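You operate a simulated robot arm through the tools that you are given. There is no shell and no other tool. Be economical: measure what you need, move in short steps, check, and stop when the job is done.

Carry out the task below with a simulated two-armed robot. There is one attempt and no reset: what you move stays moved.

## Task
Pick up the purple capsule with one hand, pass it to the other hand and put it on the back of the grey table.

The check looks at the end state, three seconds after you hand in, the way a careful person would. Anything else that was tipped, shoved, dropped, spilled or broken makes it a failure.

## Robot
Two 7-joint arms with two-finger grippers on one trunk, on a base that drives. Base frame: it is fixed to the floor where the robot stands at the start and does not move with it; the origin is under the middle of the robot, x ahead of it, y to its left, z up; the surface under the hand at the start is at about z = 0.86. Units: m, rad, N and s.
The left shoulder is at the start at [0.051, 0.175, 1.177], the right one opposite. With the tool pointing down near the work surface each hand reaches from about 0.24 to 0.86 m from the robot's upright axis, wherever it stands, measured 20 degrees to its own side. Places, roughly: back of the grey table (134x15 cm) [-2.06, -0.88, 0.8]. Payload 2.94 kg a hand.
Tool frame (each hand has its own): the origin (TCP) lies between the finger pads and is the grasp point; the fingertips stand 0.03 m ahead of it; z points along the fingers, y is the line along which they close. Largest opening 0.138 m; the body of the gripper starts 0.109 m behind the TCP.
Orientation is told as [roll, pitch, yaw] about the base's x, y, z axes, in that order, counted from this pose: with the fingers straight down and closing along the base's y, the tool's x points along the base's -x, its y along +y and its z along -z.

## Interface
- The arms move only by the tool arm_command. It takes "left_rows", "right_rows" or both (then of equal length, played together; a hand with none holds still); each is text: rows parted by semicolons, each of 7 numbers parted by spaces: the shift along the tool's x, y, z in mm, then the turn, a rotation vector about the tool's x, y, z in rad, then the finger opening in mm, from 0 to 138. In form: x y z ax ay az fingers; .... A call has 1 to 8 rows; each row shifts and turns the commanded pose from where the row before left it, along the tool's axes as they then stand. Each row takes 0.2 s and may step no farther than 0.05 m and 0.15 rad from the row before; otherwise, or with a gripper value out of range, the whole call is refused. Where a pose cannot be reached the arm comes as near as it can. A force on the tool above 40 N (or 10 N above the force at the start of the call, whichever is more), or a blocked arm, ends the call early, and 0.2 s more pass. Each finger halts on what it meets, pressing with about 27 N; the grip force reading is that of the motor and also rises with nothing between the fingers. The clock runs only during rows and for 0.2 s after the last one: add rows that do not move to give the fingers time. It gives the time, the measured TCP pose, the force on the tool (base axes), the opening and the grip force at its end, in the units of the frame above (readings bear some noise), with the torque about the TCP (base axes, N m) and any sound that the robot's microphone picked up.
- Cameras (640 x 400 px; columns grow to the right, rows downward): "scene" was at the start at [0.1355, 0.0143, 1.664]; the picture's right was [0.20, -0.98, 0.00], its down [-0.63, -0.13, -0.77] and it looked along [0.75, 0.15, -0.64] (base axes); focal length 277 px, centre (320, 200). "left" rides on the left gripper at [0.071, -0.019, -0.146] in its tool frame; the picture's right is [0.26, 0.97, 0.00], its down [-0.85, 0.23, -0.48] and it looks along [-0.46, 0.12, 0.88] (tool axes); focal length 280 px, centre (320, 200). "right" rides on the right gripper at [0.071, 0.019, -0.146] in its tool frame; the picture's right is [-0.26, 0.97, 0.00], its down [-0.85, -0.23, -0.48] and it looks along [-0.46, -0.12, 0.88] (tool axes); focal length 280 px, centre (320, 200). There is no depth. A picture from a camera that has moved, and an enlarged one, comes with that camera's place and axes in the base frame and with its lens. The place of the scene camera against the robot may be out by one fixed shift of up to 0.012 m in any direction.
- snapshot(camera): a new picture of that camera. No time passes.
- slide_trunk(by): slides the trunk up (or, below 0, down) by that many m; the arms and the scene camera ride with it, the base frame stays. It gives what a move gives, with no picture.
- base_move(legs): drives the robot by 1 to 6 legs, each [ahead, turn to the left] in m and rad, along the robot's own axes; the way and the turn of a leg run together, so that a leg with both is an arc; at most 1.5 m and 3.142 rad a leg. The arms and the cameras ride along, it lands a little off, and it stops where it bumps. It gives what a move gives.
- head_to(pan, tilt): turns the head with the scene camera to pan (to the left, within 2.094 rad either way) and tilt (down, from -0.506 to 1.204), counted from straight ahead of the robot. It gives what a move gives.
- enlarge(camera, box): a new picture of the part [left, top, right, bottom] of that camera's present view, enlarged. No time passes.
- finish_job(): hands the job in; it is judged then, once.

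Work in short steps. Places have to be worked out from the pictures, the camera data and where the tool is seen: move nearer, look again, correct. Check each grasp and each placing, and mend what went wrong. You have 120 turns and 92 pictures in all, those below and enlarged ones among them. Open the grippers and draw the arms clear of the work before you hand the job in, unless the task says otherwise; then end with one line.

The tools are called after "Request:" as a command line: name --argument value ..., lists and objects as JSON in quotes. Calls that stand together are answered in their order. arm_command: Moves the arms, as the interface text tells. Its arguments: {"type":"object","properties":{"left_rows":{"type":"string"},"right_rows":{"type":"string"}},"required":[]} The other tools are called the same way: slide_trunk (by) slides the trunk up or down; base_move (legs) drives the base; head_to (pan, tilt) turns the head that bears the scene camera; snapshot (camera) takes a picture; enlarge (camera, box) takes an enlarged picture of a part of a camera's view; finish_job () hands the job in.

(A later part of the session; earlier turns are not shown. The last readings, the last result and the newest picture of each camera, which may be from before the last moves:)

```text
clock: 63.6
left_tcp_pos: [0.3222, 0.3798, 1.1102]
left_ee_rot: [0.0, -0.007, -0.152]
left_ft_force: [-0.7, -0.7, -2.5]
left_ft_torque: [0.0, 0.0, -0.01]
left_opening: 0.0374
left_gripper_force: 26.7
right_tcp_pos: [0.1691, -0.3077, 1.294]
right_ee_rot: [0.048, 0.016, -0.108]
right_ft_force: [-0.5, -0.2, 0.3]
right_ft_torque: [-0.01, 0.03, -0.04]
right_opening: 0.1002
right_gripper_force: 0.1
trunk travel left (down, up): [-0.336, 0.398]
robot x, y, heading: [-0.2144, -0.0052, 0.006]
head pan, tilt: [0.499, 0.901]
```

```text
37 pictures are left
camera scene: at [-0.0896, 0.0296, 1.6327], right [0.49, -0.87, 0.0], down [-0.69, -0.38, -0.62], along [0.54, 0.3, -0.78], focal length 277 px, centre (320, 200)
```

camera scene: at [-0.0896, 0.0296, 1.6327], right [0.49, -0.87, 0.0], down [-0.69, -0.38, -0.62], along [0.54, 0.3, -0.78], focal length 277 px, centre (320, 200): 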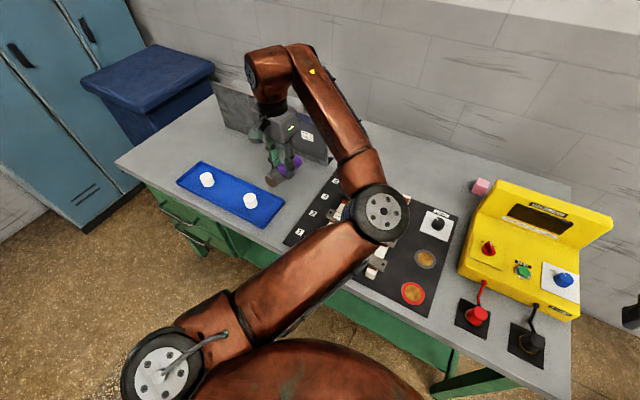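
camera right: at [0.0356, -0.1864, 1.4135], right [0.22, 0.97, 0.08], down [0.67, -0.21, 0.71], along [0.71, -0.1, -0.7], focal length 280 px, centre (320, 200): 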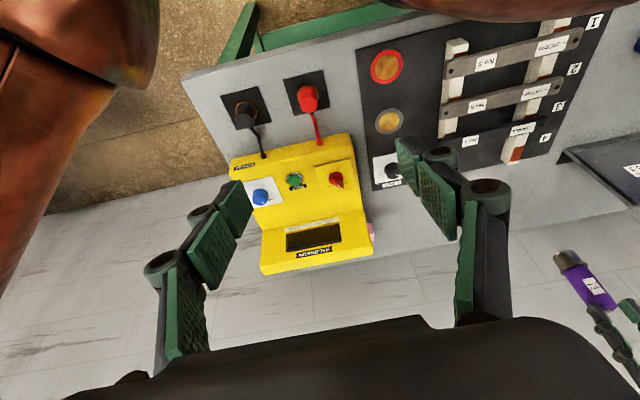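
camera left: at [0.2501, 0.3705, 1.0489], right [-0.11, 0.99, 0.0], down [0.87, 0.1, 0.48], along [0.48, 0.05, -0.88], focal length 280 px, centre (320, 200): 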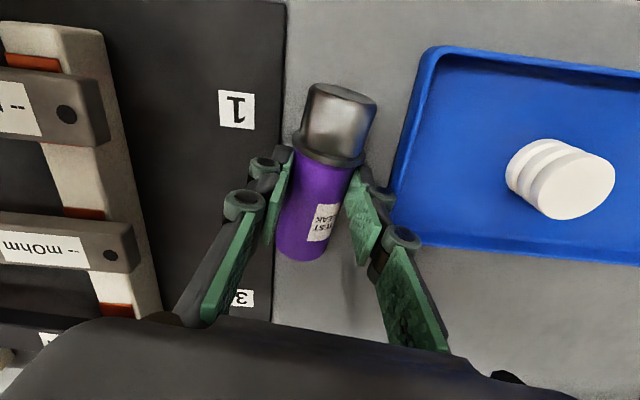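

Clean lift, bench undisturbed. Now I'll raise further while turning the hand so that the capsule's purple top points to the right (-y) for the right hand.

Request:
arm_command --left_rows "0 0 -8 0 0 0.05 20;0 0 -15 0 0 0.1 20;0 0 -20 0 0 0.14 20;0 0 -25 0 0 0.14 20;0 0 -25 0 0 0.14 20;0 0 -25 0 0 0.14 20;0 0 -20 0 0 0.14 20;0 0 -8 0 0 0.08 20"

Request:
snapshot --camera "scene"

```text
clock: 65.4
left_tcp_pos: [0.3212, 0.3804, 1.2554]
left_ee_rot: [0.007, -0.007, -1.087]
left_ft_force: [0.2, -0.3, -2.6]
left_ft_torque: [0.01, 0.04, -0.01]
left_opening: 0.0377
left_gripper_force: 27.3
right_tcp_pos: [0.1692, -0.3077, 1.2945]
right_ee_rot: [0.049, 0.017, -0.106]
right_ft_force: [-0.2, 0.5, 0.4]
right_ft_torque: [0.02, -0.04, -0.01]
right_opening: 0.1
right_gripper_force: 0.0
trunk travel left (down, up): [-0.336, 0.398]
robot x, y, heading: [-0.2137, -0.0079, 0.007]
head pan, tilt: [0.499, 0.901]
```

```text
36 pictures are left
camera scene: at [-0.0894, 0.0296, 1.6326], right [0.49, -0.87, 0.0], down [-0.69, -0.38, -0.62], along [0.54, 0.3, -0.78], focal length 277 px, centre (320, 200)
```

scene: 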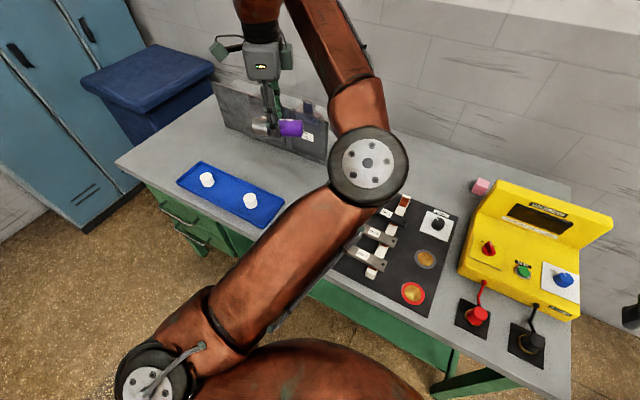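

Good presentation so far. Next: left hand goes forward and inward to about (0.45, 0.25), while the right hand rolls to point left and moves forward.

Request:
arm_command --left_rows "-8 3 0 0 0 0 20;-20 6 0 0 0 0 20;-30 9 0 0 0 0 20;-34 11 0 0 0 0 20;-34 11 0 0 0 0 20;-28 9 0 0 0 0 20;-16 5 0 0 0 0 20;-5 1 0 0 0 0 20" --right_rows "-5 0 0 -0.05 0 0 100;-15 0 0 -0.1 0 0 100;-20 0 0 -0.13 0 0 100;-20 0 0 -0.13 0 0 100;-20 0 0 -0.13 0 0 100;-20 0 0 -0.13 0 0 100;-15 0 0 -0.1 0 0 100;-5 0 0 -0.05 0 0 100"

Request:
snapshot --camera "scene"

```text
clock: 67.2
left_tcp_pos: [0.4506, 0.2513, 1.2561]
left_ee_rot: [0.005, -0.003, -1.085]
left_ft_force: [-0.5, -0.3, -2.7]
left_ft_torque: [0.02, 0.0, 0.01]
left_opening: 0.0377
left_gripper_force: 27.2
right_tcp_pos: [0.2889, -0.3197, 1.2922]
right_ee_rot: [0.869, 0.015, -0.108]
right_ft_force: [0.1, -0.7, -0.3]
right_ft_torque: [0.03, 0.0, 0.01]
right_opening: 0.0999
right_gripper_force: 0.1
trunk travel left (down, up): [-0.336, 0.398]
robot x, y, heading: [-0.217, -0.0057, 0.009]
head pan, tilt: [0.499, 0.901]
```

```text
35 pictures are left
camera scene: at [-0.0893, 0.0284, 1.6327], right [0.49, -0.87, 0.0], down [-0.69, -0.38, -0.62], along [0.54, 0.3, -0.78], focal length 277 px, centre (320, 200)
```

scene: 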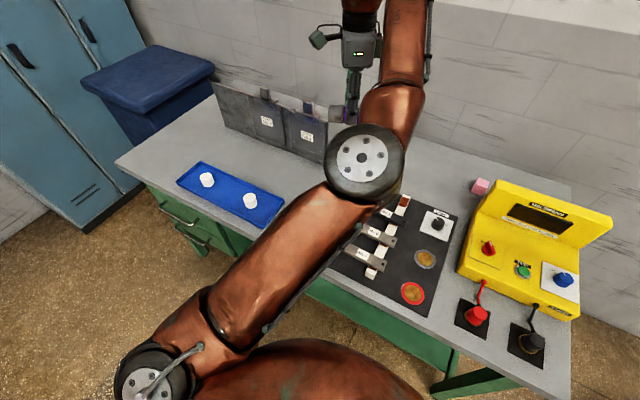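

Continue: finish the left yaw to -1.57, and finish rolling the right hand to horizontal.

Request:
arm_command --left_rows "0 0 0 0 0 0.03 20;0 0 0 0 0 0.07 20;0 0 0 0 0 0.1 20;0 0 0 0 0 0.1 20;0 0 0 0 0 0.1 20;0 0 0 0 0 0.06 20;0 0 0 0 0 0.025 20;0 0 0 0 0 0 20" --right_rows "-5 0 0 -0.05 0 0 100;-15 0 0 -0.1 0 0 100;-20 0 0 -0.13 0 0 100;-20 0 0 -0.13 0 0 100;-20 0 0 -0.13 0 0 100;-20 0 0 -0.11 0.03 0 100;-15 0 0 -0.05 0.05 0 100;-5 0 0 0 0.03 0 100"

Request:
head_to --pan 0.1 --tilt 0.6

Request:
snapshot --camera "scene"

Request:
snapshot --camera "right"

```text
clock: 69.0
left_tcp_pos: [0.4527, 0.2512, 1.2576]
left_ee_rot: [0.008, -0.003, -1.568]
left_ft_force: [0.0, 1.2, -2.6]
left_ft_torque: [0.03, 0.01, 0.04]
left_opening: 0.0377
left_gripper_force: 26.8
right_tcp_pos: [0.4092, -0.3327, 1.2887]
right_ee_rot: [1.57, 0.02, 0.004]
right_ft_force: [-0.7, -0.6, -0.2]
right_ft_torque: [0.02, 0.02, -0.02]
right_opening: 0.1002
right_gripper_force: 0.0
trunk travel left (down, up): [-0.336, 0.398]
robot x, y, heading: [-0.215, -0.0016, 0.006]
head pan, tilt: [0.499, 0.901]
```

```text
clock: 69.9
left_tcp_pos: [0.4517, 0.2511, 1.257]
left_ee_rot: [0.006, -0.001, -1.568]
left_ft_force: [0.1, -1.2, -1.6]
left_ft_torque: [0.0, 0.02, 0.0]
left_opening: 0.0373
left_gripper_force: 27.3
right_tcp_pos: [0.4098, -0.3324, 1.2887]
right_ee_rot: [1.57, 0.022, 0.001]
right_ft_force: [0.4, -0.4, -0.4]
right_ft_torque: [0.0, 0.0, -0.02]
right_opening: 0.1002
right_gripper_force: 0.0
trunk travel left (down, up): [-0.336, 0.398]
robot x, y, heading: [-0.2156, -0.0066, 0.007]
head pan, tilt: [0.099, 0.6]
```

```text
34 pictures are left
camera scene: at [-0.0672, 0.0019, 1.6574], right [0.11, -0.99, 0.0], down [-0.56, -0.06, -0.82], along [0.82, 0.09, -0.57], focal length 277 px, centre (320, 200)
```

scene: 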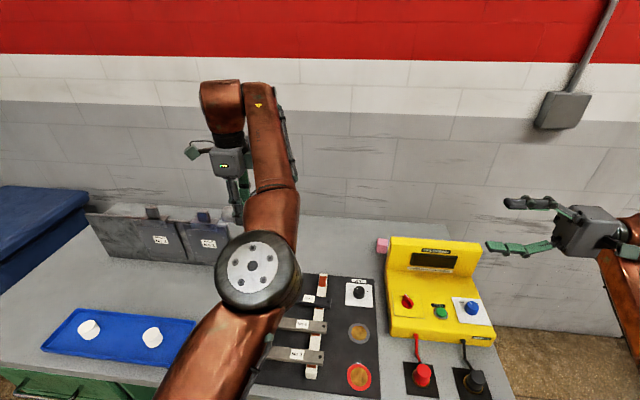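

```text
33 pictures are left
camera right: at [0.3387, -0.4807, 1.3094], right [0.28, 0.0, 0.96], down [0.84, -0.47, -0.25], along [0.45, 0.88, -0.14], focal length 280 px, centre (320, 200)
```

right: 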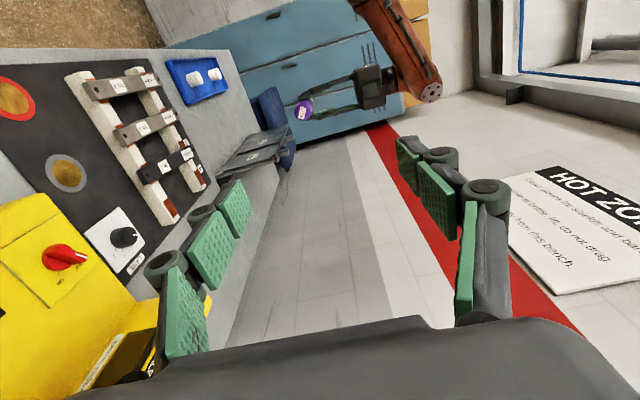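

The geometry is good: capsule axis at about z 1.235, x 0.448, top at y about 0.184. I'll advance the right hand along +y while aligning, stopping short to check.

Request:
arm_command --right_rows "-3 -4 10 0 0 0 100;-5 -7 25 0 0 0 100;-6 -9 40 0 0 0 100;-7 -9 45 0 0 0 100;-7 -9 45 0 0 0 100;-6 -9 40 0 0 0 100;-4 -6 25 0 0 0 100;0 0 10 0 0 0 100"

Request:
snapshot --camera "right"

Request:
snapshot --camera "scene"

```text
clock: 71.7
left_tcp_pos: [0.4511, 0.2515, 1.2565]
left_ee_rot: [0.007, -0.001, -1.567]
left_ft_force: [-0.7, -0.4, -3.6]
left_ft_torque: [-0.01, -0.02, -0.03]
left_opening: 0.0379
left_gripper_force: 27.0
right_tcp_pos: [0.4455, -0.0929, 1.2352]
right_ee_rot: [1.567, 0.021, 0.002]
right_ft_force: [-0.6, -0.2, -0.2]
right_ft_torque: [-0.01, 0.0, 0.0]
right_opening: 0.1001
right_gripper_force: 0.1
trunk travel left (down, up): [-0.336, 0.398]
robot x, y, heading: [-0.2141, -0.0052, 0.003]
head pan, tilt: [0.099, 0.6]
```

```text
32 pictures are left
camera right: at [0.375, -0.2397, 1.2561], right [0.28, 0.0, 0.96], down [0.84, -0.47, -0.25], along [0.45, 0.88, -0.14], focal length 280 px, centre (320, 200)
```

right: 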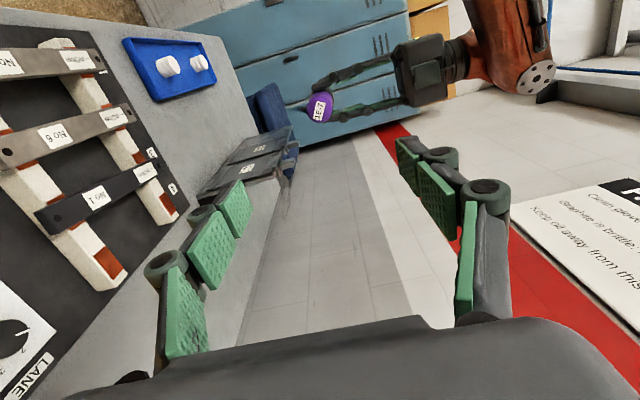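

```text
31 pictures are left
camera scene: at [-0.0674, 0.0023, 1.6574], right [0.11, -0.99, 0.0], down [-0.56, -0.06, -0.82], along [0.82, 0.09, -0.57], focal length 277 px, centre (320, 200)
```

scene: 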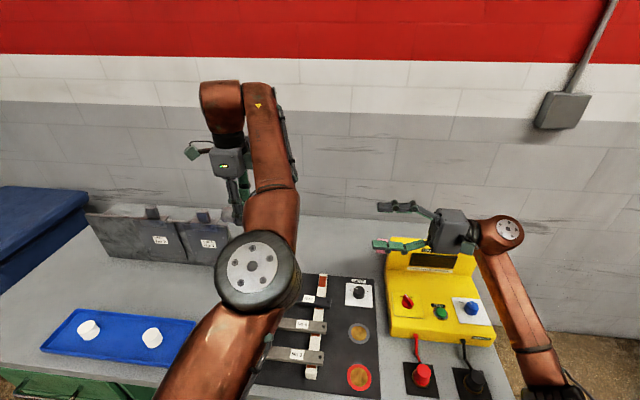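

The capsule top is almost exactly on the right tool's axis. I'll advance to just short of it.

Request:
arm_command --right_rows "0 0 10 0 0 0 90;-1 0 25 0 0 0 80;-1 0 40 0 0 0 80;-1 0 45 0 0 0 80;0 0 40 0 0 0 80;0 0 25 0 0 0 80;0 0 12 0 0 0 80;0 0 0 0 0 0 80"

Request:
snapshot --camera "right"

Request:
snapshot --camera "left"

```text
clock: 73.5
left_tcp_pos: [0.4522, 0.2513, 1.2569]
left_ee_rot: [0.005, -0.001, -1.568]
left_ft_force: [0.4, -0.6, -3.3]
left_ft_torque: [0.05, 0.01, -0.02]
left_opening: 0.0376
left_gripper_force: 26.4
right_tcp_pos: [0.446, 0.1066, 1.2351]
right_ee_rot: [1.567, 0.019, 0.003]
right_ft_force: [-0.3, 0.4, 0.9]
right_ft_torque: [-0.02, -0.01, 0.01]
right_opening: 0.0801
right_gripper_force: 0.0
trunk travel left (down, up): [-0.336, 0.398]
robot x, y, heading: [-0.217, -0.0049, 0.012]
head pan, tilt: [0.099, 0.6]
```

```text
30 pictures are left
camera right: at [0.375, -0.0407, 1.2553], right [0.28, 0.0, 0.96], down [0.84, -0.47, -0.25], along [0.45, 0.88, -0.14], focal length 280 px, centre (320, 200)
```

right: 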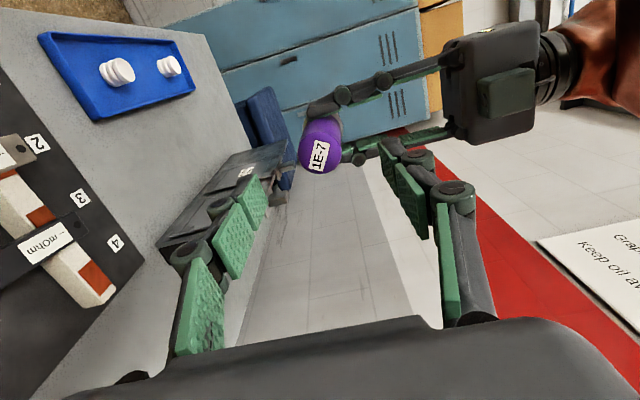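

```text
29 pictures are left
camera left: at [0.4329, 0.3218, 1.4018], right [0.96, 0.26, 0.01], down [0.23, -0.85, 0.48], along [0.13, -0.46, -0.88], focal length 280 px, centre (320, 200)
```

left: 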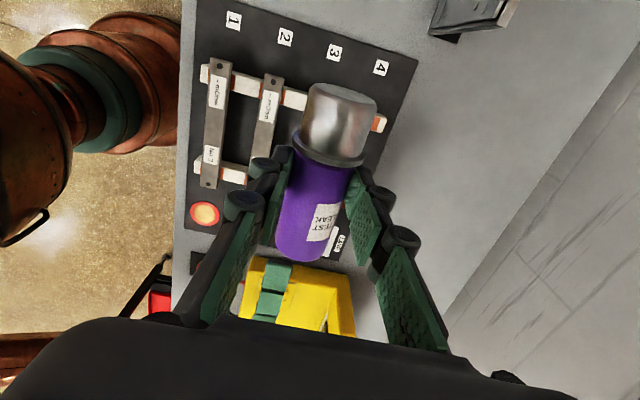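

On axis. I'll advance 90 mm so the tips overlap about 42 mm of the capsule and stay 12 mm away from the left fingers.

Request:
arm_command --right_rows "0 0 8 0 0 0 80;0 0 18 0 0 0 80;0 0 22 0 0 0 80;0 0 20 0 0 0 80;0 0 14 0 0 0 80;0 0 8 0 0 0 80;0 0 0 0 0 0 80"

Request:
snapshot --camera "right"

Request:
snapshot --camera "left"

```text
clock: 75.1
left_tcp_pos: [0.4514, 0.2514, 1.2568]
left_ee_rot: [0.008, -0.001, -1.567]
left_ft_force: [-0.7, -0.7, -2.8]
left_ft_torque: [0.04, -0.01, -0.01]
left_opening: 0.0377
left_gripper_force: 27.2
right_tcp_pos: [0.4476, 0.1946, 1.2341]
right_ee_rot: [1.57, 0.02, 0.001]
right_ft_force: [-0.4, -0.9, 0.1]
right_ft_torque: [-0.01, 0.02, 0.02]
right_opening: 0.0801
right_gripper_force: 0.0
trunk travel left (down, up): [-0.336, 0.398]
robot x, y, heading: [-0.2127, -0.0022, 0.005]
head pan, tilt: [0.099, 0.6]
```

```text
28 pictures are left
camera right: at [0.3762, 0.0473, 1.2546], right [0.28, 0.0, 0.96], down [0.84, -0.47, -0.25], along [0.45, 0.88, -0.14], focal length 280 px, centre (320, 200)
```

right: 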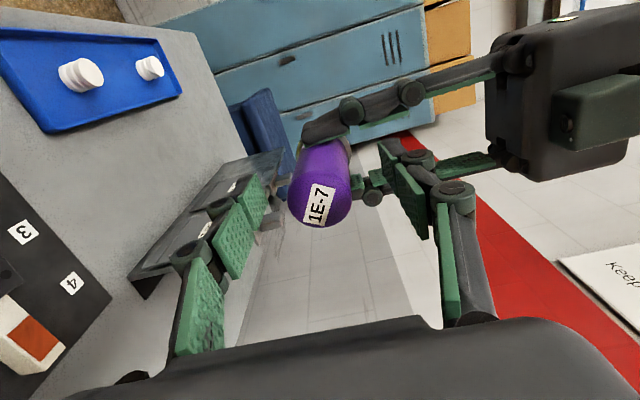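

```text
27 pictures are left
camera left: at [0.4329, 0.3218, 1.4018], right [0.96, 0.26, 0.01], down [0.23, -0.85, 0.48], along [0.13, -0.46, -0.88], focal length 280 px, centre (320, 200)
```

left: 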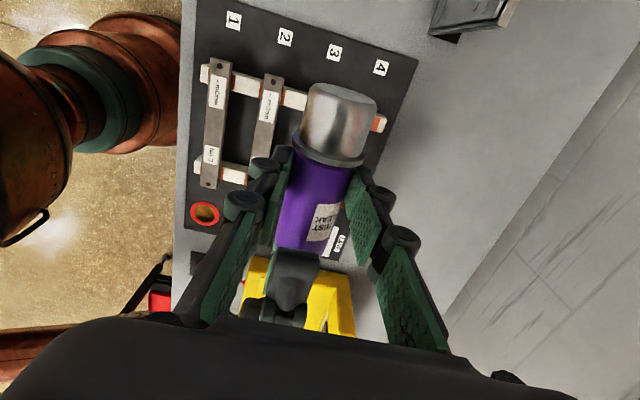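

The capsule is centred between the right fingers. Closing the right gripper while the left holds.

Request:
arm_command --right_rows "0 0 0 0 0 0 65;0 0 0 0 0 0 50;0 0 0 0 0 0 38;0 0 0 0 0 0 25;0 0 0 0 0 0 20;0 0 0 0 0 0 20"

Request:
snapshot --camera "right"

```text
clock: 76.5
left_tcp_pos: [0.4524, 0.2524, 1.2558]
left_ee_rot: [0.007, -0.002, -1.567]
left_ft_force: [1.3, -0.7, 2.5]
left_ft_torque: [-0.78, -0.01, 0.03]
left_opening: 0.0375
left_gripper_force: 26.8
right_tcp_pos: [0.4469, 0.1947, 1.2333]
right_ee_rot: [1.567, 0.021, 0.003]
right_ft_force: [-1.7, 0.5, -2.5]
right_ft_torque: [0.48, -0.02, 0.0]
right_opening: 0.0386
right_gripper_force: 27.0
trunk travel left (down, up): [-0.336, 0.398]
robot x, y, heading: [-0.2155, -0.0051, 0.01]
head pan, tilt: [0.099, 0.6]
```

```text
26 pictures are left
camera right: at [0.3762, 0.0474, 1.2542], right [0.28, 0.0, 0.96], down [0.84, -0.47, -0.25], along [0.45, 0.88, -0.14], focal length 280 px, centre (320, 200)
```

right: 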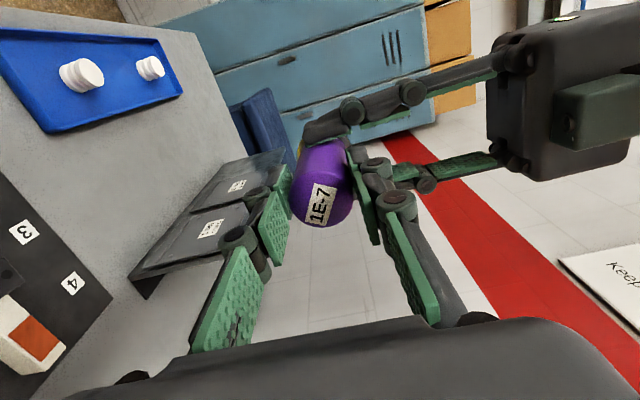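

Both hands hold it firmly with low forces. Releasing the left hand.

Request:
arm_command --left_rows "0 0 0 0 0 0 45;0 0 0 0 0 0 60;0 0 0 0 0 0 75;0 0 0 0 0 0 80;0 0 0 0 0 0 80"

Request:
snapshot --camera "left"

```text
clock: 77.7
left_tcp_pos: [0.4528, 0.2515, 1.2571]
left_ee_rot: [0.008, -0.001, -1.568]
left_ft_force: [0.5, 0.6, -0.7]
left_ft_torque: [0.01, -0.02, -0.01]
left_opening: 0.0801
left_gripper_force: 0.1
right_tcp_pos: [0.4473, 0.1934, 1.2338]
right_ee_rot: [1.568, 0.022, 0.001]
right_ft_force: [-0.2, -0.2, 0.0]
right_ft_torque: [-0.13, 0.01, -0.02]
right_opening: 0.038
right_gripper_force: 26.8
trunk travel left (down, up): [-0.336, 0.398]
robot x, y, heading: [-0.2164, -0.0038, 0.01]
head pan, tilt: [0.099, 0.6]
```

```text
25 pictures are left
camera left: at [0.4329, 0.3219, 1.4018], right [0.96, 0.26, 0.01], down [0.23, -0.85, 0.48], along [0.13, -0.46, -0.88], focal length 280 px, centre (320, 200)
```

left: 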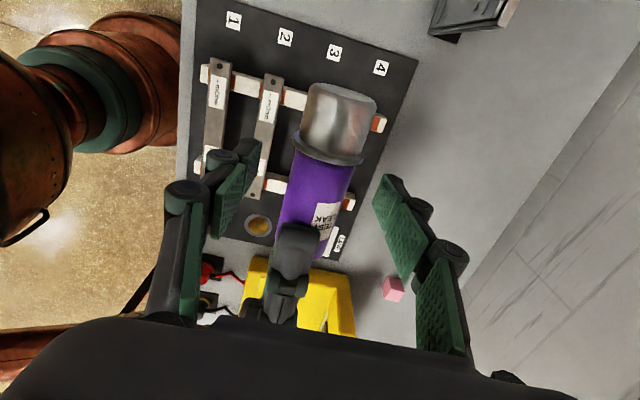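

Handover succeeded. I'll raise the left hand clear.

Request:
arm_command --left_rows "0 0 -8 0 0 0 80;0 0 -15 0 0 0 80;0 0 -20 0 0 0 80;0 0 -20 0 0 0 80;0 0 -18 0 0 0 80;0 0 -12 0 0 0 80;0 0 -5 0 0 0 80"

Request:
snapshot --camera "scene"

```text
clock: 79.3
left_tcp_pos: [0.4429, 0.2517, 1.3456]
left_ee_rot: [0.012, -0.001, -1.567]
left_ft_force: [-0.1, 0.2, 0.5]
left_ft_torque: [0.0, 0.0, 0.02]
left_opening: 0.0803
left_gripper_force: 0.0
left hand out of reach, approached as far as the arm can: row 6, 7
right_tcp_pos: [0.4457, 0.1947, 1.2342]
right_ee_rot: [1.569, 0.022, 0.002]
right_ft_force: [0.5, 0.1, -0.8]
right_ft_torque: [-0.19, 0.02, -0.02]
right_opening: 0.0379
right_gripper_force: 26.9
trunk travel left (down, up): [-0.336, 0.398]
robot x, y, heading: [-0.2122, -0.0058, 0.01]
head pan, tilt: [0.099, 0.6]
```

```text
24 pictures are left
camera scene: at [-0.0674, 0.003, 1.6574], right [0.11, -0.99, 0.0], down [-0.56, -0.06, -0.82], along [0.82, 0.09, -0.57], focal length 277 px, centre (320, 200)
```

scene: 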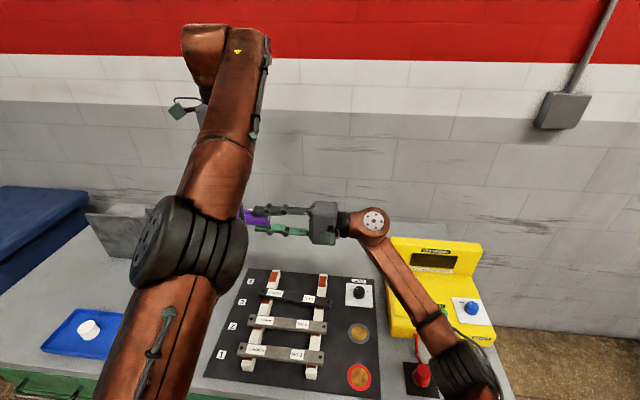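

The left hand is near its reach limit, so I'll move it back and out, while the right withdraws along -y with the capsule.

Request:
arm_command --left_rows "6 -5 2 0 0 0 80;14 -12 4 0 0 0 80;20 -16 6 0 0 0 80;22 -18 6 0 0 0 80;22 -18 6 0 0 0 80;20 -16 6 0 0 0 80;14 -12 4 0 0 0 80;6 -5 2 0 0 0 80" --right_rows "0 0 -10 0 0 0 20;0 0 -25 0 0 0 20;0 0 -38 0 0 0 20;0 0 -45 0 0 0 20;0 0 -45 0 0 0 20;0 0 -38 0 0 0 20;0 0 -25 0 0 0 20;0 0 -10 0 0 0 20"

Request:
arm_command --right_rows "5 0 0 0.04 0 0 20;12 0 0 0.09 0 0 20;15 0 0 0.13 0 0 20;15 0 0 0.13 0 0 20;15 0 0 0.13 0 0 20;15 0 0 0.13 0 0 20;12 0 0 0.09 0 0 20;5 0 0 0.04 0 0 20"

Request:
snapshot --camera "scene"

```text
clock: 81.1
left_tcp_pos: [0.3396, 0.3759, 1.3063]
left_ee_rot: [0.007, -0.002, -1.57]
left_ft_force: [-0.5, -0.6, -1.0]
left_ft_torque: [0.0, 0.02, -0.01]
left_opening: 0.0801
left_gripper_force: 0.0
right_tcp_pos: [0.4479, -0.0398, 1.2346]
right_ee_rot: [1.57, 0.023, 0.005]
right_ft_force: [-0.2, 0.1, 0.1]
right_ft_torque: [-0.17, 0.01, -0.01]
right_opening: 0.0383
right_gripper_force: 26.3
trunk travel left (down, up): [-0.336, 0.398]
robot x, y, heading: [-0.217, -0.0067, 0.007]
head pan, tilt: [0.099, 0.6]
```

```text
clock: 82.9
left_tcp_pos: [0.3396, 0.3765, 1.3064]
left_ee_rot: [0.007, -0.002, -1.566]
left_ft_force: [0.6, 0.7, 0.5]
left_ft_torque: [0.0, -0.03, 0.04]
left_opening: 0.0798
left_gripper_force: 0.1
right_tcp_pos: [0.3545, -0.0416, 1.2359]
right_ee_rot: [0.786, 0.022, 0.002]
right_ft_force: [0.3, -0.7, 0.5]
right_ft_torque: [-0.09, 0.02, 0.03]
right_opening: 0.0381
right_gripper_force: 26.5
trunk travel left (down, up): [-0.336, 0.398]
robot x, y, heading: [-0.215, -0.0045, 0.007]
head pan, tilt: [0.099, 0.6]
```

```text
23 pictures are left
camera scene: at [-0.0676, 0.0024, 1.6574], right [0.11, -0.99, 0.0], down [-0.56, -0.06, -0.82], along [0.82, 0.09, -0.57], focal length 277 px, centre (320, 200)
```

scene: 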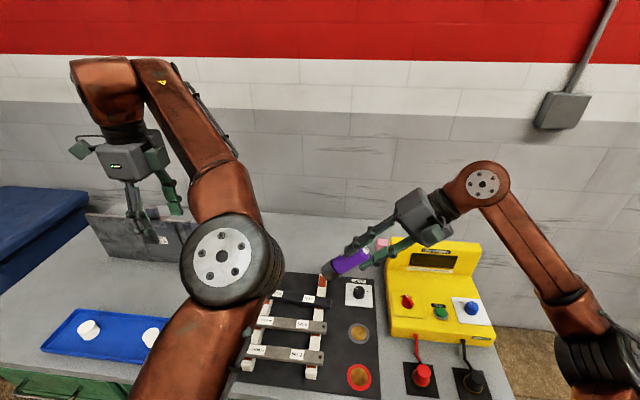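

Continue rolling the right hand to vertical so the capsule hangs upright, drifting to -y and a little up.

Request:
arm_command --right_rows "0 -4 -8 0.05 0 0 20;0 -10 -16 0.1 0 0 20;0 -16 -16 0.13 0 0 20;0 -20 -14 0.13 0 0 20;0 -24 -12 0.13 0 0 20;0 -25 -8 0.12 0 0 20;0 -20 -5 0.08 0 0 20;0 -10 0 0.045 0.02 0 20"

Request:
snapshot --camera "scene"

```text
clock: 84.7
left_tcp_pos: [0.3404, 0.3767, 1.3064]
left_ee_rot: [0.007, -0.002, -1.568]
left_ft_force: [0.2, -0.1, -0.9]
left_ft_torque: [-0.02, -0.04, -0.02]
left_opening: 0.0799
left_gripper_force: 0.0
right_tcp_pos: [0.3554, -0.1992, 1.2552]
right_ee_rot: [0.003, 0.039, 0.004]
right_ft_force: [0.6, -0.7, 0.4]
right_ft_torque: [-0.01, 0.01, 0.0]
right_opening: 0.0382
right_gripper_force: 27.1
trunk travel left (down, up): [-0.336, 0.398]
robot x, y, heading: [-0.2157, -0.0031, 0.008]
head pan, tilt: [0.099, 0.6]
```

```text
22 pictures are left
camera scene: at [-0.0677, 0.0026, 1.6575], right [0.11, -0.99, 0.0], down [-0.56, -0.06, -0.82], along [0.82, 0.09, -0.57], focal length 277 px, centre (320, 200)
```

scene: 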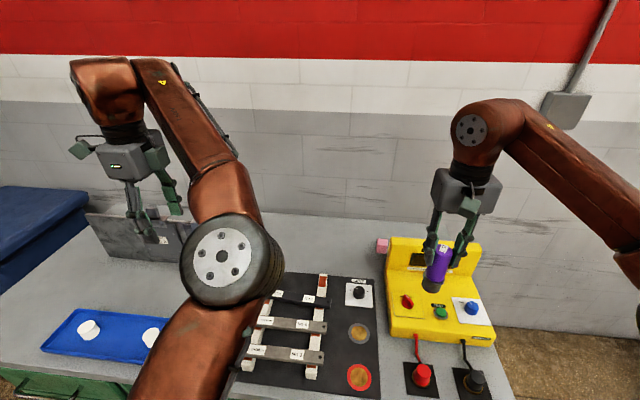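

The capsule hangs upright in the right hand. I'll draw both hands closer to the body for stability before driving.

Request:
arm_command --left_rows "0 -4 0 0 0 0 80;0 -8 0 0 0 0 80;0 -12 0 0 0 0 80;0 -14 0 0 0 0 80;0 -14 0 0 0 0 80;0 -12 0 0 0 0 80;0 -8 0 0 0 0 80;0 -4 0 0 0 0 80" --right_rows "7 -2 0 0 -0.01 0 20;16 -4 0 0 -0.01 0 20;22 -6 0 0 -0.01 0 20;26 -8 0 0 0 0 20;26 -8 0 0 0 0 20;22 -6 0 0 0 0 20;16 -4 0 0 0 0 20;7 -2 0 0 0 0 20"

Request:
base_move --legs '[[-0.06, 0]]'

```text
clock: 86.5
left_tcp_pos: [0.2644, 0.3742, 1.308]
left_ee_rot: [0.006, -0.001, -1.568]
left_ft_force: [-0.6, 0.5, 0.2]
left_ft_torque: [-0.02, -0.02, -0.02]
left_opening: 0.08
left_gripper_force: 0.0
right_tcp_pos: [0.2128, -0.2393, 1.2581]
right_ee_rot: [0.005, 0.01, 0.002]
right_ft_force: [0.6, -0.3, -0.1]
right_ft_torque: [-0.06, -0.02, 0.01]
right_opening: 0.0378
right_gripper_force: 26.7
trunk travel left (down, up): [-0.336, 0.398]
robot x, y, heading: [-0.2119, -0.0055, 0.007]
head pan, tilt: [0.099, 0.6]
```

```text
clock: 87.5
left_tcp_pos: [0.2263, 0.3736, 1.3025]
left_ee_rot: [-0.011, -0.004, -1.572]
left_ft_force: [-0.7, 0.0, 0.2]
left_ft_torque: [0.03, -0.06, -0.01]
left_opening: 0.08
left_gripper_force: 0.1
right_tcp_pos: [0.1721, -0.2386, 1.254]
right_ee_rot: [0.004, 0.028, 0.002]
right_ft_force: [-0.4, 0.2, -0.1]
right_ft_torque: [-0.03, 0.0, -0.02]
right_opening: 0.0381
right_gripper_force: 26.7
trunk travel left (down, up): [-0.336, 0.398]
robot x, y, heading: [-0.2698, -0.006, 0.004]
head pan, tilt: [0.099, 0.6]
```

Only slight sway. Another small leg.

Request:
base_move --legs '[[-0.08, 0]]'

Request:
head_to --pan 0.0 --tilt 0.8

Request:
base_move --legs '[[-0.08, 0]]'

Request:
snapshot --camera "scene"

```text
clock: 88.5
left_tcp_pos: [0.0097, 0.3677, 1.3439]
left_ee_rot: [0.121, 0.005, -1.589]
left_ft_force: [-0.9, -0.2, 1.0]
left_ft_torque: [-0.03, -0.03, 0.04]
left_opening: 0.0804
left_gripper_force: 0.1
right_tcp_pos: [-0.0389, -0.2438, 1.2821]
right_ee_rot: [-0.004, -0.096, -0.009]
right_ft_force: [-0.6, -0.1, -0.5]
right_ft_torque: [-0.04, -0.03, 0.0]
right_opening: 0.0381
right_gripper_force: 27.2
trunk travel left (down, up): [-0.336, 0.398]
robot x, y, heading: [-0.3318, -0.0063, 0.009]
head pan, tilt: [0.099, 0.6]
stopped in leg 1: the robot was blocked; the commanded pose is now the measured one
```

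```text
clock: 89.2
left_tcp_pos: [0.0142, 0.3645, 1.3413]
left_ee_rot: [0.115, 0.008, -1.589]
left_ft_force: [1.7, -0.7, 0.6]
left_ft_torque: [0.03, 0.25, -0.02]
left_opening: 0.08
left_gripper_force: 0.2
right_tcp_pos: [-0.0355, -0.2493, 1.2763]
right_ee_rot: [-0.001, -0.095, -0.011]
right_ft_force: [1.7, -1.5, -0.3]
right_ft_torque: [0.02, 0.22, -0.01]
right_opening: 0.0382
right_gripper_force: 26.8
trunk travel left (down, up): [-0.336, 0.398]
robot x, y, heading: [-0.3319, -0.0067, 0.013]
head pan, tilt: [0.0, 0.799]
```

```text
clock: 90.3
left_tcp_pos: [-0.0194, 0.3654, 1.3312]
left_ee_rot: [0.075, 0.008, -1.591]
left_ft_force: [-0.7, 0.2, -0.2]
left_ft_torque: [0.0, 0.02, -0.01]
left_opening: 0.0798
left_gripper_force: 0.0
right_tcp_pos: [-0.0709, -0.2463, 1.2699]
right_ee_rot: [-0.002, -0.052, -0.014]
right_ft_force: [0.0, 1.2, 0.0]
right_ft_torque: [-0.03, 0.04, -0.03]
right_opening: 0.0379
right_gripper_force: 27.0
trunk travel left (down, up): [-0.336, 0.398]
robot x, y, heading: [-0.4128, -0.0061, 0.01]
head pan, tilt: [0.0, 0.799]
```

```text
21 pictures are left
camera scene: at [-0.2393, -0.0086, 1.6399], right [0.01, -1.0, 0.0], down [-0.73, -0.01, -0.68], along [0.68, 0.01, -0.73], focal length 277 px, centre (320, 200)
```

scene: 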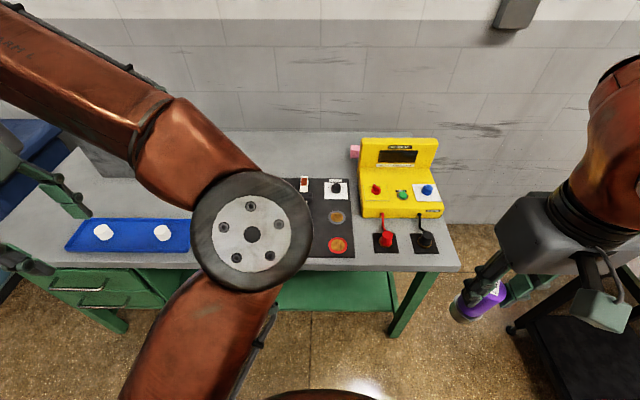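

The capsule is still held and the robot stands at x = -0.41. I'll let the sway settle, then lower the trunk for stability; the hands are clear of the bench edge (x about 0.19).

Request:
head_to --pan -0.3 --tilt 0.8

Request:
head_to --pan -0.3 --tilt 0.8

Request:
head_to --pan -0.3 --tilt 0.8

Request:
slide_trunk --by -0.15

```text
clock: 91.1
left_tcp_pos: [-0.0338, 0.3653, 1.3326]
left_ee_rot: [0.082, 0.009, -1.594]
left_ft_force: [0.9, 0.4, -1.1]
left_ft_torque: [-0.01, 0.17, -0.01]
left_opening: 0.0801
left_gripper_force: 0.1
right_tcp_pos: [-0.0847, -0.2457, 1.2707]
right_ee_rot: [-0.002, -0.062, -0.012]
right_ft_force: [2.9, 0.5, -0.8]
right_ft_torque: [0.0, 0.16, 0.04]
right_opening: 0.0384
right_gripper_force: 27.3
trunk travel left (down, up): [-0.336, 0.398]
robot x, y, heading: [-0.4146, -0.0057, 0.01]
head pan, tilt: [-0.3, 0.799]
```

```text
clock: 91.7
left_tcp_pos: [-0.0503, 0.365, 1.3384]
left_ee_rot: [0.098, 0.009, -1.595]
left_ft_force: [0.7, -0.6, -0.3]
left_ft_torque: [0.02, 0.09, 0.04]
left_opening: 0.0799
left_gripper_force: 0.0
right_tcp_pos: [-0.1031, -0.2455, 1.278]
right_ee_rot: [-0.001, -0.077, -0.013]
right_ft_force: [1.0, -0.6, -0.5]
right_ft_torque: [0.01, 0.07, 0.01]
right_opening: 0.0379
right_gripper_force: 27.1
trunk travel left (down, up): [-0.336, 0.398]
robot x, y, heading: [-0.4156, -0.0098, 0.01]
head pan, tilt: [-0.3, 0.799]
```

```text
clock: 92.3
left_tcp_pos: [-0.0459, 0.3654, 1.3364]
left_ee_rot: [0.095, 0.008, -1.593]
left_ft_force: [0.4, 0.2, -0.6]
left_ft_torque: [-0.03, 0.07, -0.01]
left_opening: 0.08
left_gripper_force: 0.0
right_tcp_pos: [-0.0973, -0.246, 1.2753]
right_ee_rot: [-0.001, -0.073, -0.01]
right_ft_force: [0.9, -0.4, -0.7]
right_ft_torque: [-0.01, 0.13, 0.01]
right_opening: 0.038
right_gripper_force: 26.8
trunk travel left (down, up): [-0.336, 0.398]
robot x, y, heading: [-0.4156, -0.0095, 0.009]
head pan, tilt: [-0.3, 0.799]
```

```text
clock: 94.0
left_tcp_pos: [-0.0486, 0.3654, 1.1876]
left_ee_rot: [0.098, 0.009, -1.593]
left_ft_force: [0.1, -0.2, -0.6]
left_ft_torque: [0.03, -0.04, 0.04]
left_opening: 0.0801
left_gripper_force: 0.0
right_tcp_pos: [-0.0993, -0.2458, 1.1245]
right_ee_rot: [-0.001, -0.076, -0.011]
right_ft_force: [-0.3, -0.3, -0.6]
right_ft_torque: [0.02, 0.02, -0.01]
right_opening: 0.0381
right_gripper_force: 27.0
trunk travel left (down, up): [-0.186, 0.548]
robot x, y, heading: [-0.4154, -0.0043, 0.009]
head pan, tilt: [-0.3, 0.799]
```

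Calm and stable after lowering. The route: turn right in place by about 2.31 rad, then about 0.74 m ahead to (-0.92, -0.55), facing the table's near end. A first small turn to test.

Request:
base_move --legs '[[0, -0.3]]'

Request:
head_to --pan -0.3 --tilt 0.8

```text
clock: 95.4
left_tcp_pos: [0.046, 0.2383, 1.1893]
left_ee_rot: [0.095, 0.011, -1.894]
left_ft_force: [-0.7, -0.7, 0.2]
left_ft_torque: [0.02, -0.01, 0.0]
left_opening: 0.0797
left_gripper_force: 0.1
right_tcp_pos: [-0.185, -0.3288, 1.1254]
right_ee_rot: [0.001, -0.075, -0.314]
right_ft_force: [-0.5, -0.8, 0.4]
right_ft_torque: [0.05, -0.01, 0.0]
right_opening: 0.0379
right_gripper_force: 27.4
trunk travel left (down, up): [-0.186, 0.548]
robot x, y, heading: [-0.4147, -0.0058, -0.295]
head pan, tilt: [-0.3, 0.799]
```

```text
clock: 96.0
left_tcp_pos: [0.046, 0.2413, 1.1871]
left_ee_rot: [0.097, 0.008, -1.894]
left_ft_force: [-0.7, -0.1, 0.1]
left_ft_torque: [0.0, 0.03, -0.02]
left_opening: 0.0802
left_gripper_force: 0.0
right_tcp_pos: [-0.1849, -0.3282, 1.1248]
right_ee_rot: [-0.002, -0.075, -0.313]
right_ft_force: [-0.6, -0.6, 0.7]
right_ft_torque: [0.01, 0.06, 0.0]
right_opening: 0.0378
right_gripper_force: 27.0
trunk travel left (down, up): [-0.186, 0.548]
robot x, y, heading: [-0.4165, -0.0058, -0.293]
head pan, tilt: [-0.3, 0.799]
```

Turning is perfectly smooth. I'll continue the turn in moderate legs.

Request:
base_move --legs '[[0, -0.5], [0, -0.5]]'

Request:
base_move --legs '[[0, -0.5], [0, -0.52]]'

Request:
head_to --pan 0.0 --tilt 0.6

Request:
snapshot --camera "scene"

```text
clock: 99.2
left_tcp_pos: [0.0388, -0.2631, 1.1866]
left_ee_rot: [0.096, 0.011, -2.902]
left_ft_force: [0.1, -0.7, -0.6]
left_ft_torque: [0.01, -0.02, -0.03]
left_opening: 0.0797
left_gripper_force: 0.1
right_tcp_pos: [-0.5643, -0.3734, 1.1251]
right_ee_rot: [0.0, -0.075, -1.319]
right_ft_force: [-1.2, 0.0, 1.4]
right_ft_torque: [0.05, -0.02, 0.0]
right_opening: 0.0381
right_gripper_force: 27.2
trunk travel left (down, up): [-0.186, 0.548]
robot x, y, heading: [-0.4195, -0.0098, -1.301]
head pan, tilt: [-0.3, 0.799]
```

```text
clock: 102.5
left_tcp_pos: [-0.3966, -0.5287, 1.1874]
left_ee_rot: [0.097, 0.011, 2.362]
left_ft_force: [0.1, 0.4, -0.1]
left_ft_torque: [0.0, -0.01, -0.01]
left_opening: 0.0799
left_gripper_force: 0.0
right_tcp_pos: [-0.8056, -0.0719, 1.1254]
right_ee_rot: [0.0, -0.075, -2.338]
right_ft_force: [-0.6, 0.8, 0.1]
right_ft_torque: [-0.03, 0.0, -0.01]
right_opening: 0.0381
right_gripper_force: 27.3
trunk travel left (down, up): [-0.186, 0.548]
robot x, y, heading: [-0.4126, -0.0034, -2.312]
head pan, tilt: [-0.3, 0.799]
```

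```text
clock: 103.3
left_tcp_pos: [-0.3952, -0.528, 1.189]
left_ee_rot: [0.096, 0.007, 2.365]
left_ft_force: [0.1, -0.5, -0.4]
left_ft_torque: [-0.02, -0.02, -0.01]
left_opening: 0.0796
left_gripper_force: 0.1
right_tcp_pos: [-0.8054, -0.0704, 1.1257]
right_ee_rot: [-0.002, -0.074, -2.338]
right_ft_force: [-0.2, 0.6, -0.2]
right_ft_torque: [0.0, -0.02, -0.02]
right_opening: 0.0378
right_gripper_force: 26.8
trunk travel left (down, up): [-0.186, 0.548]
robot x, y, heading: [-0.4188, -0.0041, -2.318]
head pan, tilt: [0.0, 0.6]
```

```text
20 pictures are left
camera scene: at [-0.5814, -0.1936, 1.5006], right [-0.73, 0.68, 0.0], down [0.38, 0.41, -0.82], along [-0.56, -0.6, -0.57], focal length 277 px, centre (320, 200)
```

scene: 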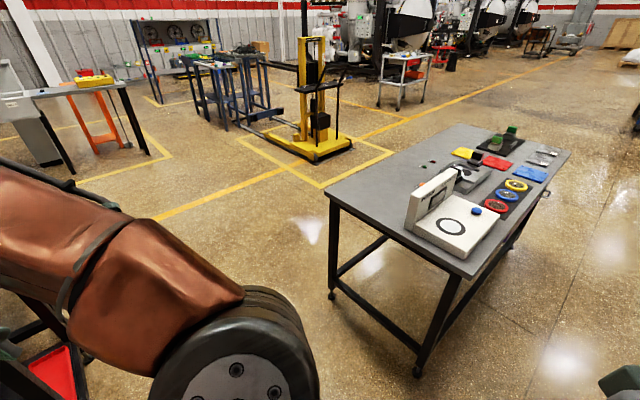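

The table is clear along the back strip near its close end; I target (-1.48, -0.88). Now a small test leg ahead.

Request:
base_move --legs '[[0.08, 0]]'

Request:
head_to --pan 0.0 --tilt 0.6

```text
clock: 104.4
left_tcp_pos: [-0.4412, -0.5768, 1.1913]
left_ee_rot: [0.11, 0.01, 2.364]
left_ft_force: [-1.2, -0.2, -1.3]
left_ft_torque: [0.02, 0.0, -0.01]
left_opening: 0.0799
left_gripper_force: 0.1
right_tcp_pos: [-0.8502, -0.1183, 1.1278]
right_ee_rot: [-0.003, -0.086, -2.338]
right_ft_force: [0.2, -0.3, -1.3]
right_ft_torque: [0.03, -0.02, -0.01]
right_opening: 0.0378
right_gripper_force: 27.3
trunk travel left (down, up): [-0.186, 0.548]
robot x, y, heading: [-0.4689, -0.0645, -2.317]
head pan, tilt: [0.0, 0.6]
```

```text
clock: 105.0
left_tcp_pos: [-0.4377, -0.5717, 1.1921]
left_ee_rot: [0.116, 0.008, 2.366]
left_ft_force: [0.7, 1.4, 0.9]
left_ft_torque: [-0.1, 0.1, 0.02]
left_opening: 0.0799
left_gripper_force: 0.1
right_tcp_pos: [-0.8484, -0.1165, 1.1276]
right_ee_rot: [-0.002, -0.092, -2.339]
right_ft_force: [0.8, 1.7, 0.5]
right_ft_torque: [-0.06, 0.04, 0.03]
right_opening: 0.0379
right_gripper_force: 26.6
trunk travel left (down, up): [-0.186, 0.548]
robot x, y, heading: [-0.466, -0.0645, -2.319]
head pan, tilt: [0.0, 0.6]
```

Very little sway. I'll continue in 0.1 m legs with settling in between.

Request:
head_to --pan 0.0 --tilt 0.6

Request:
base_move --legs '[[0.1, 0]]'

Request:
head_to --pan 0.0 --tilt 0.6

Request:
head_to --pan 0.0 --tilt 0.6

```text
clock: 105.6
left_tcp_pos: [-0.4411, -0.5754, 1.1895]
left_ee_rot: [0.11, 0.009, 2.364]
left_ft_force: [-0.2, -0.7, -0.8]
left_ft_torque: [0.0, -0.01, -0.01]
left_opening: 0.0801
left_gripper_force: 0.0
right_tcp_pos: [-0.8514, -0.1195, 1.1281]
right_ee_rot: [-0.002, -0.088, -2.34]
right_ft_force: [0.0, -0.7, 0.4]
right_ft_torque: [0.01, -0.04, -0.01]
right_opening: 0.0381
right_gripper_force: 26.7
trunk travel left (down, up): [-0.186, 0.548]
robot x, y, heading: [-0.4672, -0.0612, -2.318]
head pan, tilt: [0.0, 0.6]
```

```text
clock: 106.7
left_tcp_pos: [-0.505, -0.6451, 1.1943]
left_ee_rot: [0.118, 0.008, 2.365]
left_ft_force: [-0.5, 0.7, -0.2]
left_ft_torque: [-0.05, 0.09, 0.01]
left_opening: 0.0802
left_gripper_force: 0.0
right_tcp_pos: [-0.9149, -0.1885, 1.1305]
right_ee_rot: [0.0, -0.095, -2.34]
right_ft_force: [1.0, 0.2, 0.0]
right_ft_torque: [-0.03, 0.05, 0.0]
right_opening: 0.0379
right_gripper_force: 26.7
trunk travel left (down, up): [-0.186, 0.548]
robot x, y, heading: [-0.5341, -0.1354, -2.316]
head pan, tilt: [0.0, 0.6]
```

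```text
clock: 107.3
left_tcp_pos: [-0.5099, -0.6483, 1.1912]
left_ee_rot: [0.111, 0.008, 2.365]
left_ft_force: [0.2, 0.2, 0.0]
left_ft_torque: [0.03, -0.03, 0.02]
left_opening: 0.0802
left_gripper_force: 0.0
right_tcp_pos: [-0.9195, -0.1923, 1.128]
right_ee_rot: [0.002, -0.09, -2.34]
right_ft_force: [0.9, 0.8, 1.0]
right_ft_torque: [0.03, -0.08, 0.01]
right_opening: 0.038
right_gripper_force: 27.2
trunk travel left (down, up): [-0.186, 0.548]
robot x, y, heading: [-0.5341, -0.1382, -2.323]
head pan, tilt: [0.0, 0.6]
```

```text
clock: 107.9
left_tcp_pos: [-0.5076, -0.6473, 1.1917]
left_ee_rot: [0.114, 0.007, 2.363]
left_ft_force: [-0.5, 0.7, 0.1]
left_ft_torque: [-0.03, 0.01, -0.02]
left_opening: 0.0799
left_gripper_force: 0.1
right_tcp_pos: [-0.9182, -0.1914, 1.1296]
right_ee_rot: [0.001, -0.091, -2.34]
right_ft_force: [0.5, 0.6, -0.4]
right_ft_torque: [0.08, -0.03, 0.0]
right_opening: 0.0381
right_gripper_force: 27.1
trunk travel left (down, up): [-0.186, 0.548]
robot x, y, heading: [-0.5348, -0.141, -2.316]
head pan, tilt: [0.0, 0.6]
```

Stable. Continuing with single 0.12 m legs.

Request:
base_move --legs '[[0.12, 0]]'

Request:
head_to --pan 0.0 --tilt 0.6

Request:
base_move --legs '[[0.12, 0]]'

Request:
head_to --pan 0.0 --tilt 0.6

Request:
base_move --legs '[[0.12, 0]]'

Request:
head_to --pan -0.2 --tilt 0.8

Request:
snapshot --camera "scene"

```text
clock: 109.1
left_tcp_pos: [-0.5827, -0.7273, 1.1939]
left_ee_rot: [0.12, 0.009, 2.363]
left_ft_force: [0.4, -0.1, 0.9]
left_ft_torque: [-0.03, 0.07, 0.0]
left_opening: 0.0802
left_gripper_force: 0.0
right_tcp_pos: [-0.9931, -0.2706, 1.1314]
right_ee_rot: [0.001, -0.097, -2.341]
right_ft_force: [-0.4, 0.6, 0.1]
right_ft_torque: [-0.06, 0.06, -0.02]
right_opening: 0.0383
right_gripper_force: 27.1
trunk travel left (down, up): [-0.186, 0.548]
robot x, y, heading: [-0.614, -0.2243, -2.324]
head pan, tilt: [0.0, 0.6]
```

```text
clock: 109.7
left_tcp_pos: [-0.5864, -0.7308, 1.1914]
left_ee_rot: [0.116, 0.008, 2.364]
left_ft_force: [-0.5, -0.2, 0.0]
left_ft_torque: [0.03, -0.05, 0.02]
left_opening: 0.0798
left_gripper_force: 0.1
right_tcp_pos: [-0.9963, -0.2746, 1.1288]
right_ee_rot: [-0.001, -0.093, -2.34]
right_ft_force: [-0.8, 0.2, -0.9]
right_ft_torque: [0.09, -0.04, -0.01]
right_opening: 0.0379
right_gripper_force: 26.5
trunk travel left (down, up): [-0.186, 0.548]
robot x, y, heading: [-0.6146, -0.2227, -2.32]
head pan, tilt: [0.0, 0.6]
```

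```text
clock: 111.0
left_tcp_pos: [-0.6637, -0.8129, 1.1962]
left_ee_rot: [0.123, 0.009, 2.362]
left_ft_force: [0.7, 0.5, 0.5]
left_ft_torque: [-0.07, 0.08, 0.0]
left_opening: 0.0801
left_gripper_force: 0.0
right_tcp_pos: [-1.0729, -0.3553, 1.132]
right_ee_rot: [0.001, -0.099, -2.344]
right_ft_force: [0.8, 0.6, 0.6]
right_ft_torque: [-0.06, 0.05, 0.01]
right_opening: 0.0381
right_gripper_force: 26.8
trunk travel left (down, up): [-0.186, 0.548]
robot x, y, heading: [-0.6955, -0.3032, -2.324]
head pan, tilt: [0.0, 0.6]
```

```text
clock: 111.6
left_tcp_pos: [-0.6669, -0.816, 1.1926]
left_ee_rot: [0.117, 0.01, 2.361]
left_ft_force: [-0.7, -0.2, 0.4]
left_ft_torque: [0.02, -0.02, 0.0]
left_opening: 0.0798
left_gripper_force: 0.0
right_tcp_pos: [-1.0765, -0.3578, 1.1296]
right_ee_rot: [0.0, -0.095, -2.342]
right_ft_force: [-0.4, 0.1, -0.2]
right_ft_torque: [0.08, -0.08, 0.01]
right_opening: 0.038
right_gripper_force: 27.9
trunk travel left (down, up): [-0.186, 0.548]
robot x, y, heading: [-0.6944, -0.309, -2.327]
head pan, tilt: [0.0, 0.6]
```

```text
clock: 112.8
left_tcp_pos: [-0.7467, -0.9013, 1.1961]
left_ee_rot: [0.128, 0.01, 2.363]
left_ft_force: [0.5, 1.4, 0.7]
left_ft_torque: [-0.09, 0.09, -0.03]
left_opening: 0.0798
left_gripper_force: 0.1
right_tcp_pos: [-1.1556, -0.4423, 1.1327]
right_ee_rot: [0.0, -0.103, -2.344]
right_ft_force: [0.5, 0.0, 0.1]
right_ft_torque: [-0.04, 0.03, -0.01]
right_opening: 0.038
right_gripper_force: 27.3
trunk travel left (down, up): [-0.186, 0.548]
robot x, y, heading: [-0.7787, -0.3968, -2.326]
head pan, tilt: [0.0, 0.6]
```

```text
clock: 113.5
left_tcp_pos: [-0.7491, -0.904, 1.194]
left_ee_rot: [0.123, 0.009, 2.365]
left_ft_force: [0.0, 0.5, 0.0]
left_ft_torque: [0.02, 0.06, 0.0]
left_opening: 0.0803
left_gripper_force: 0.1
right_tcp_pos: [-1.1579, -0.4453, 1.131]
right_ee_rot: [0.0, -0.099, -2.345]
right_ft_force: [0.4, -0.4, -0.4]
right_ft_torque: [-0.02, -0.03, -0.02]
right_opening: 0.0378
right_gripper_force: 27.1
trunk travel left (down, up): [-0.186, 0.548]
robot x, y, heading: [-0.7812, -0.3969, -2.324]
head pan, tilt: [-0.201, 0.799]
```

```text
19 pictures are left
camera scene: at [-0.9515, -0.5652, 1.4838], right [-0.58, 0.81, 0.0], down [0.58, 0.42, -0.7], along [-0.57, -0.4, -0.72], focal length 277 px, centre (320, 200)
```

scene: 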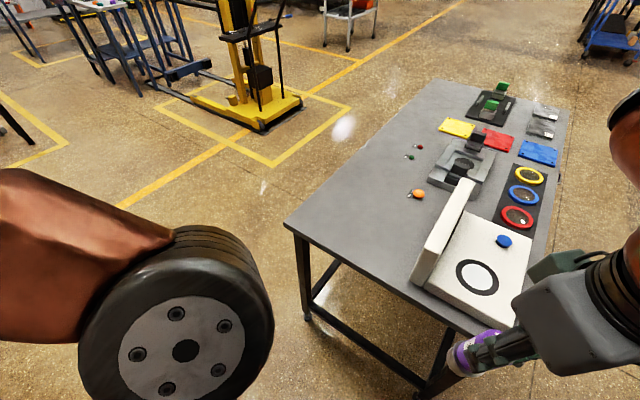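

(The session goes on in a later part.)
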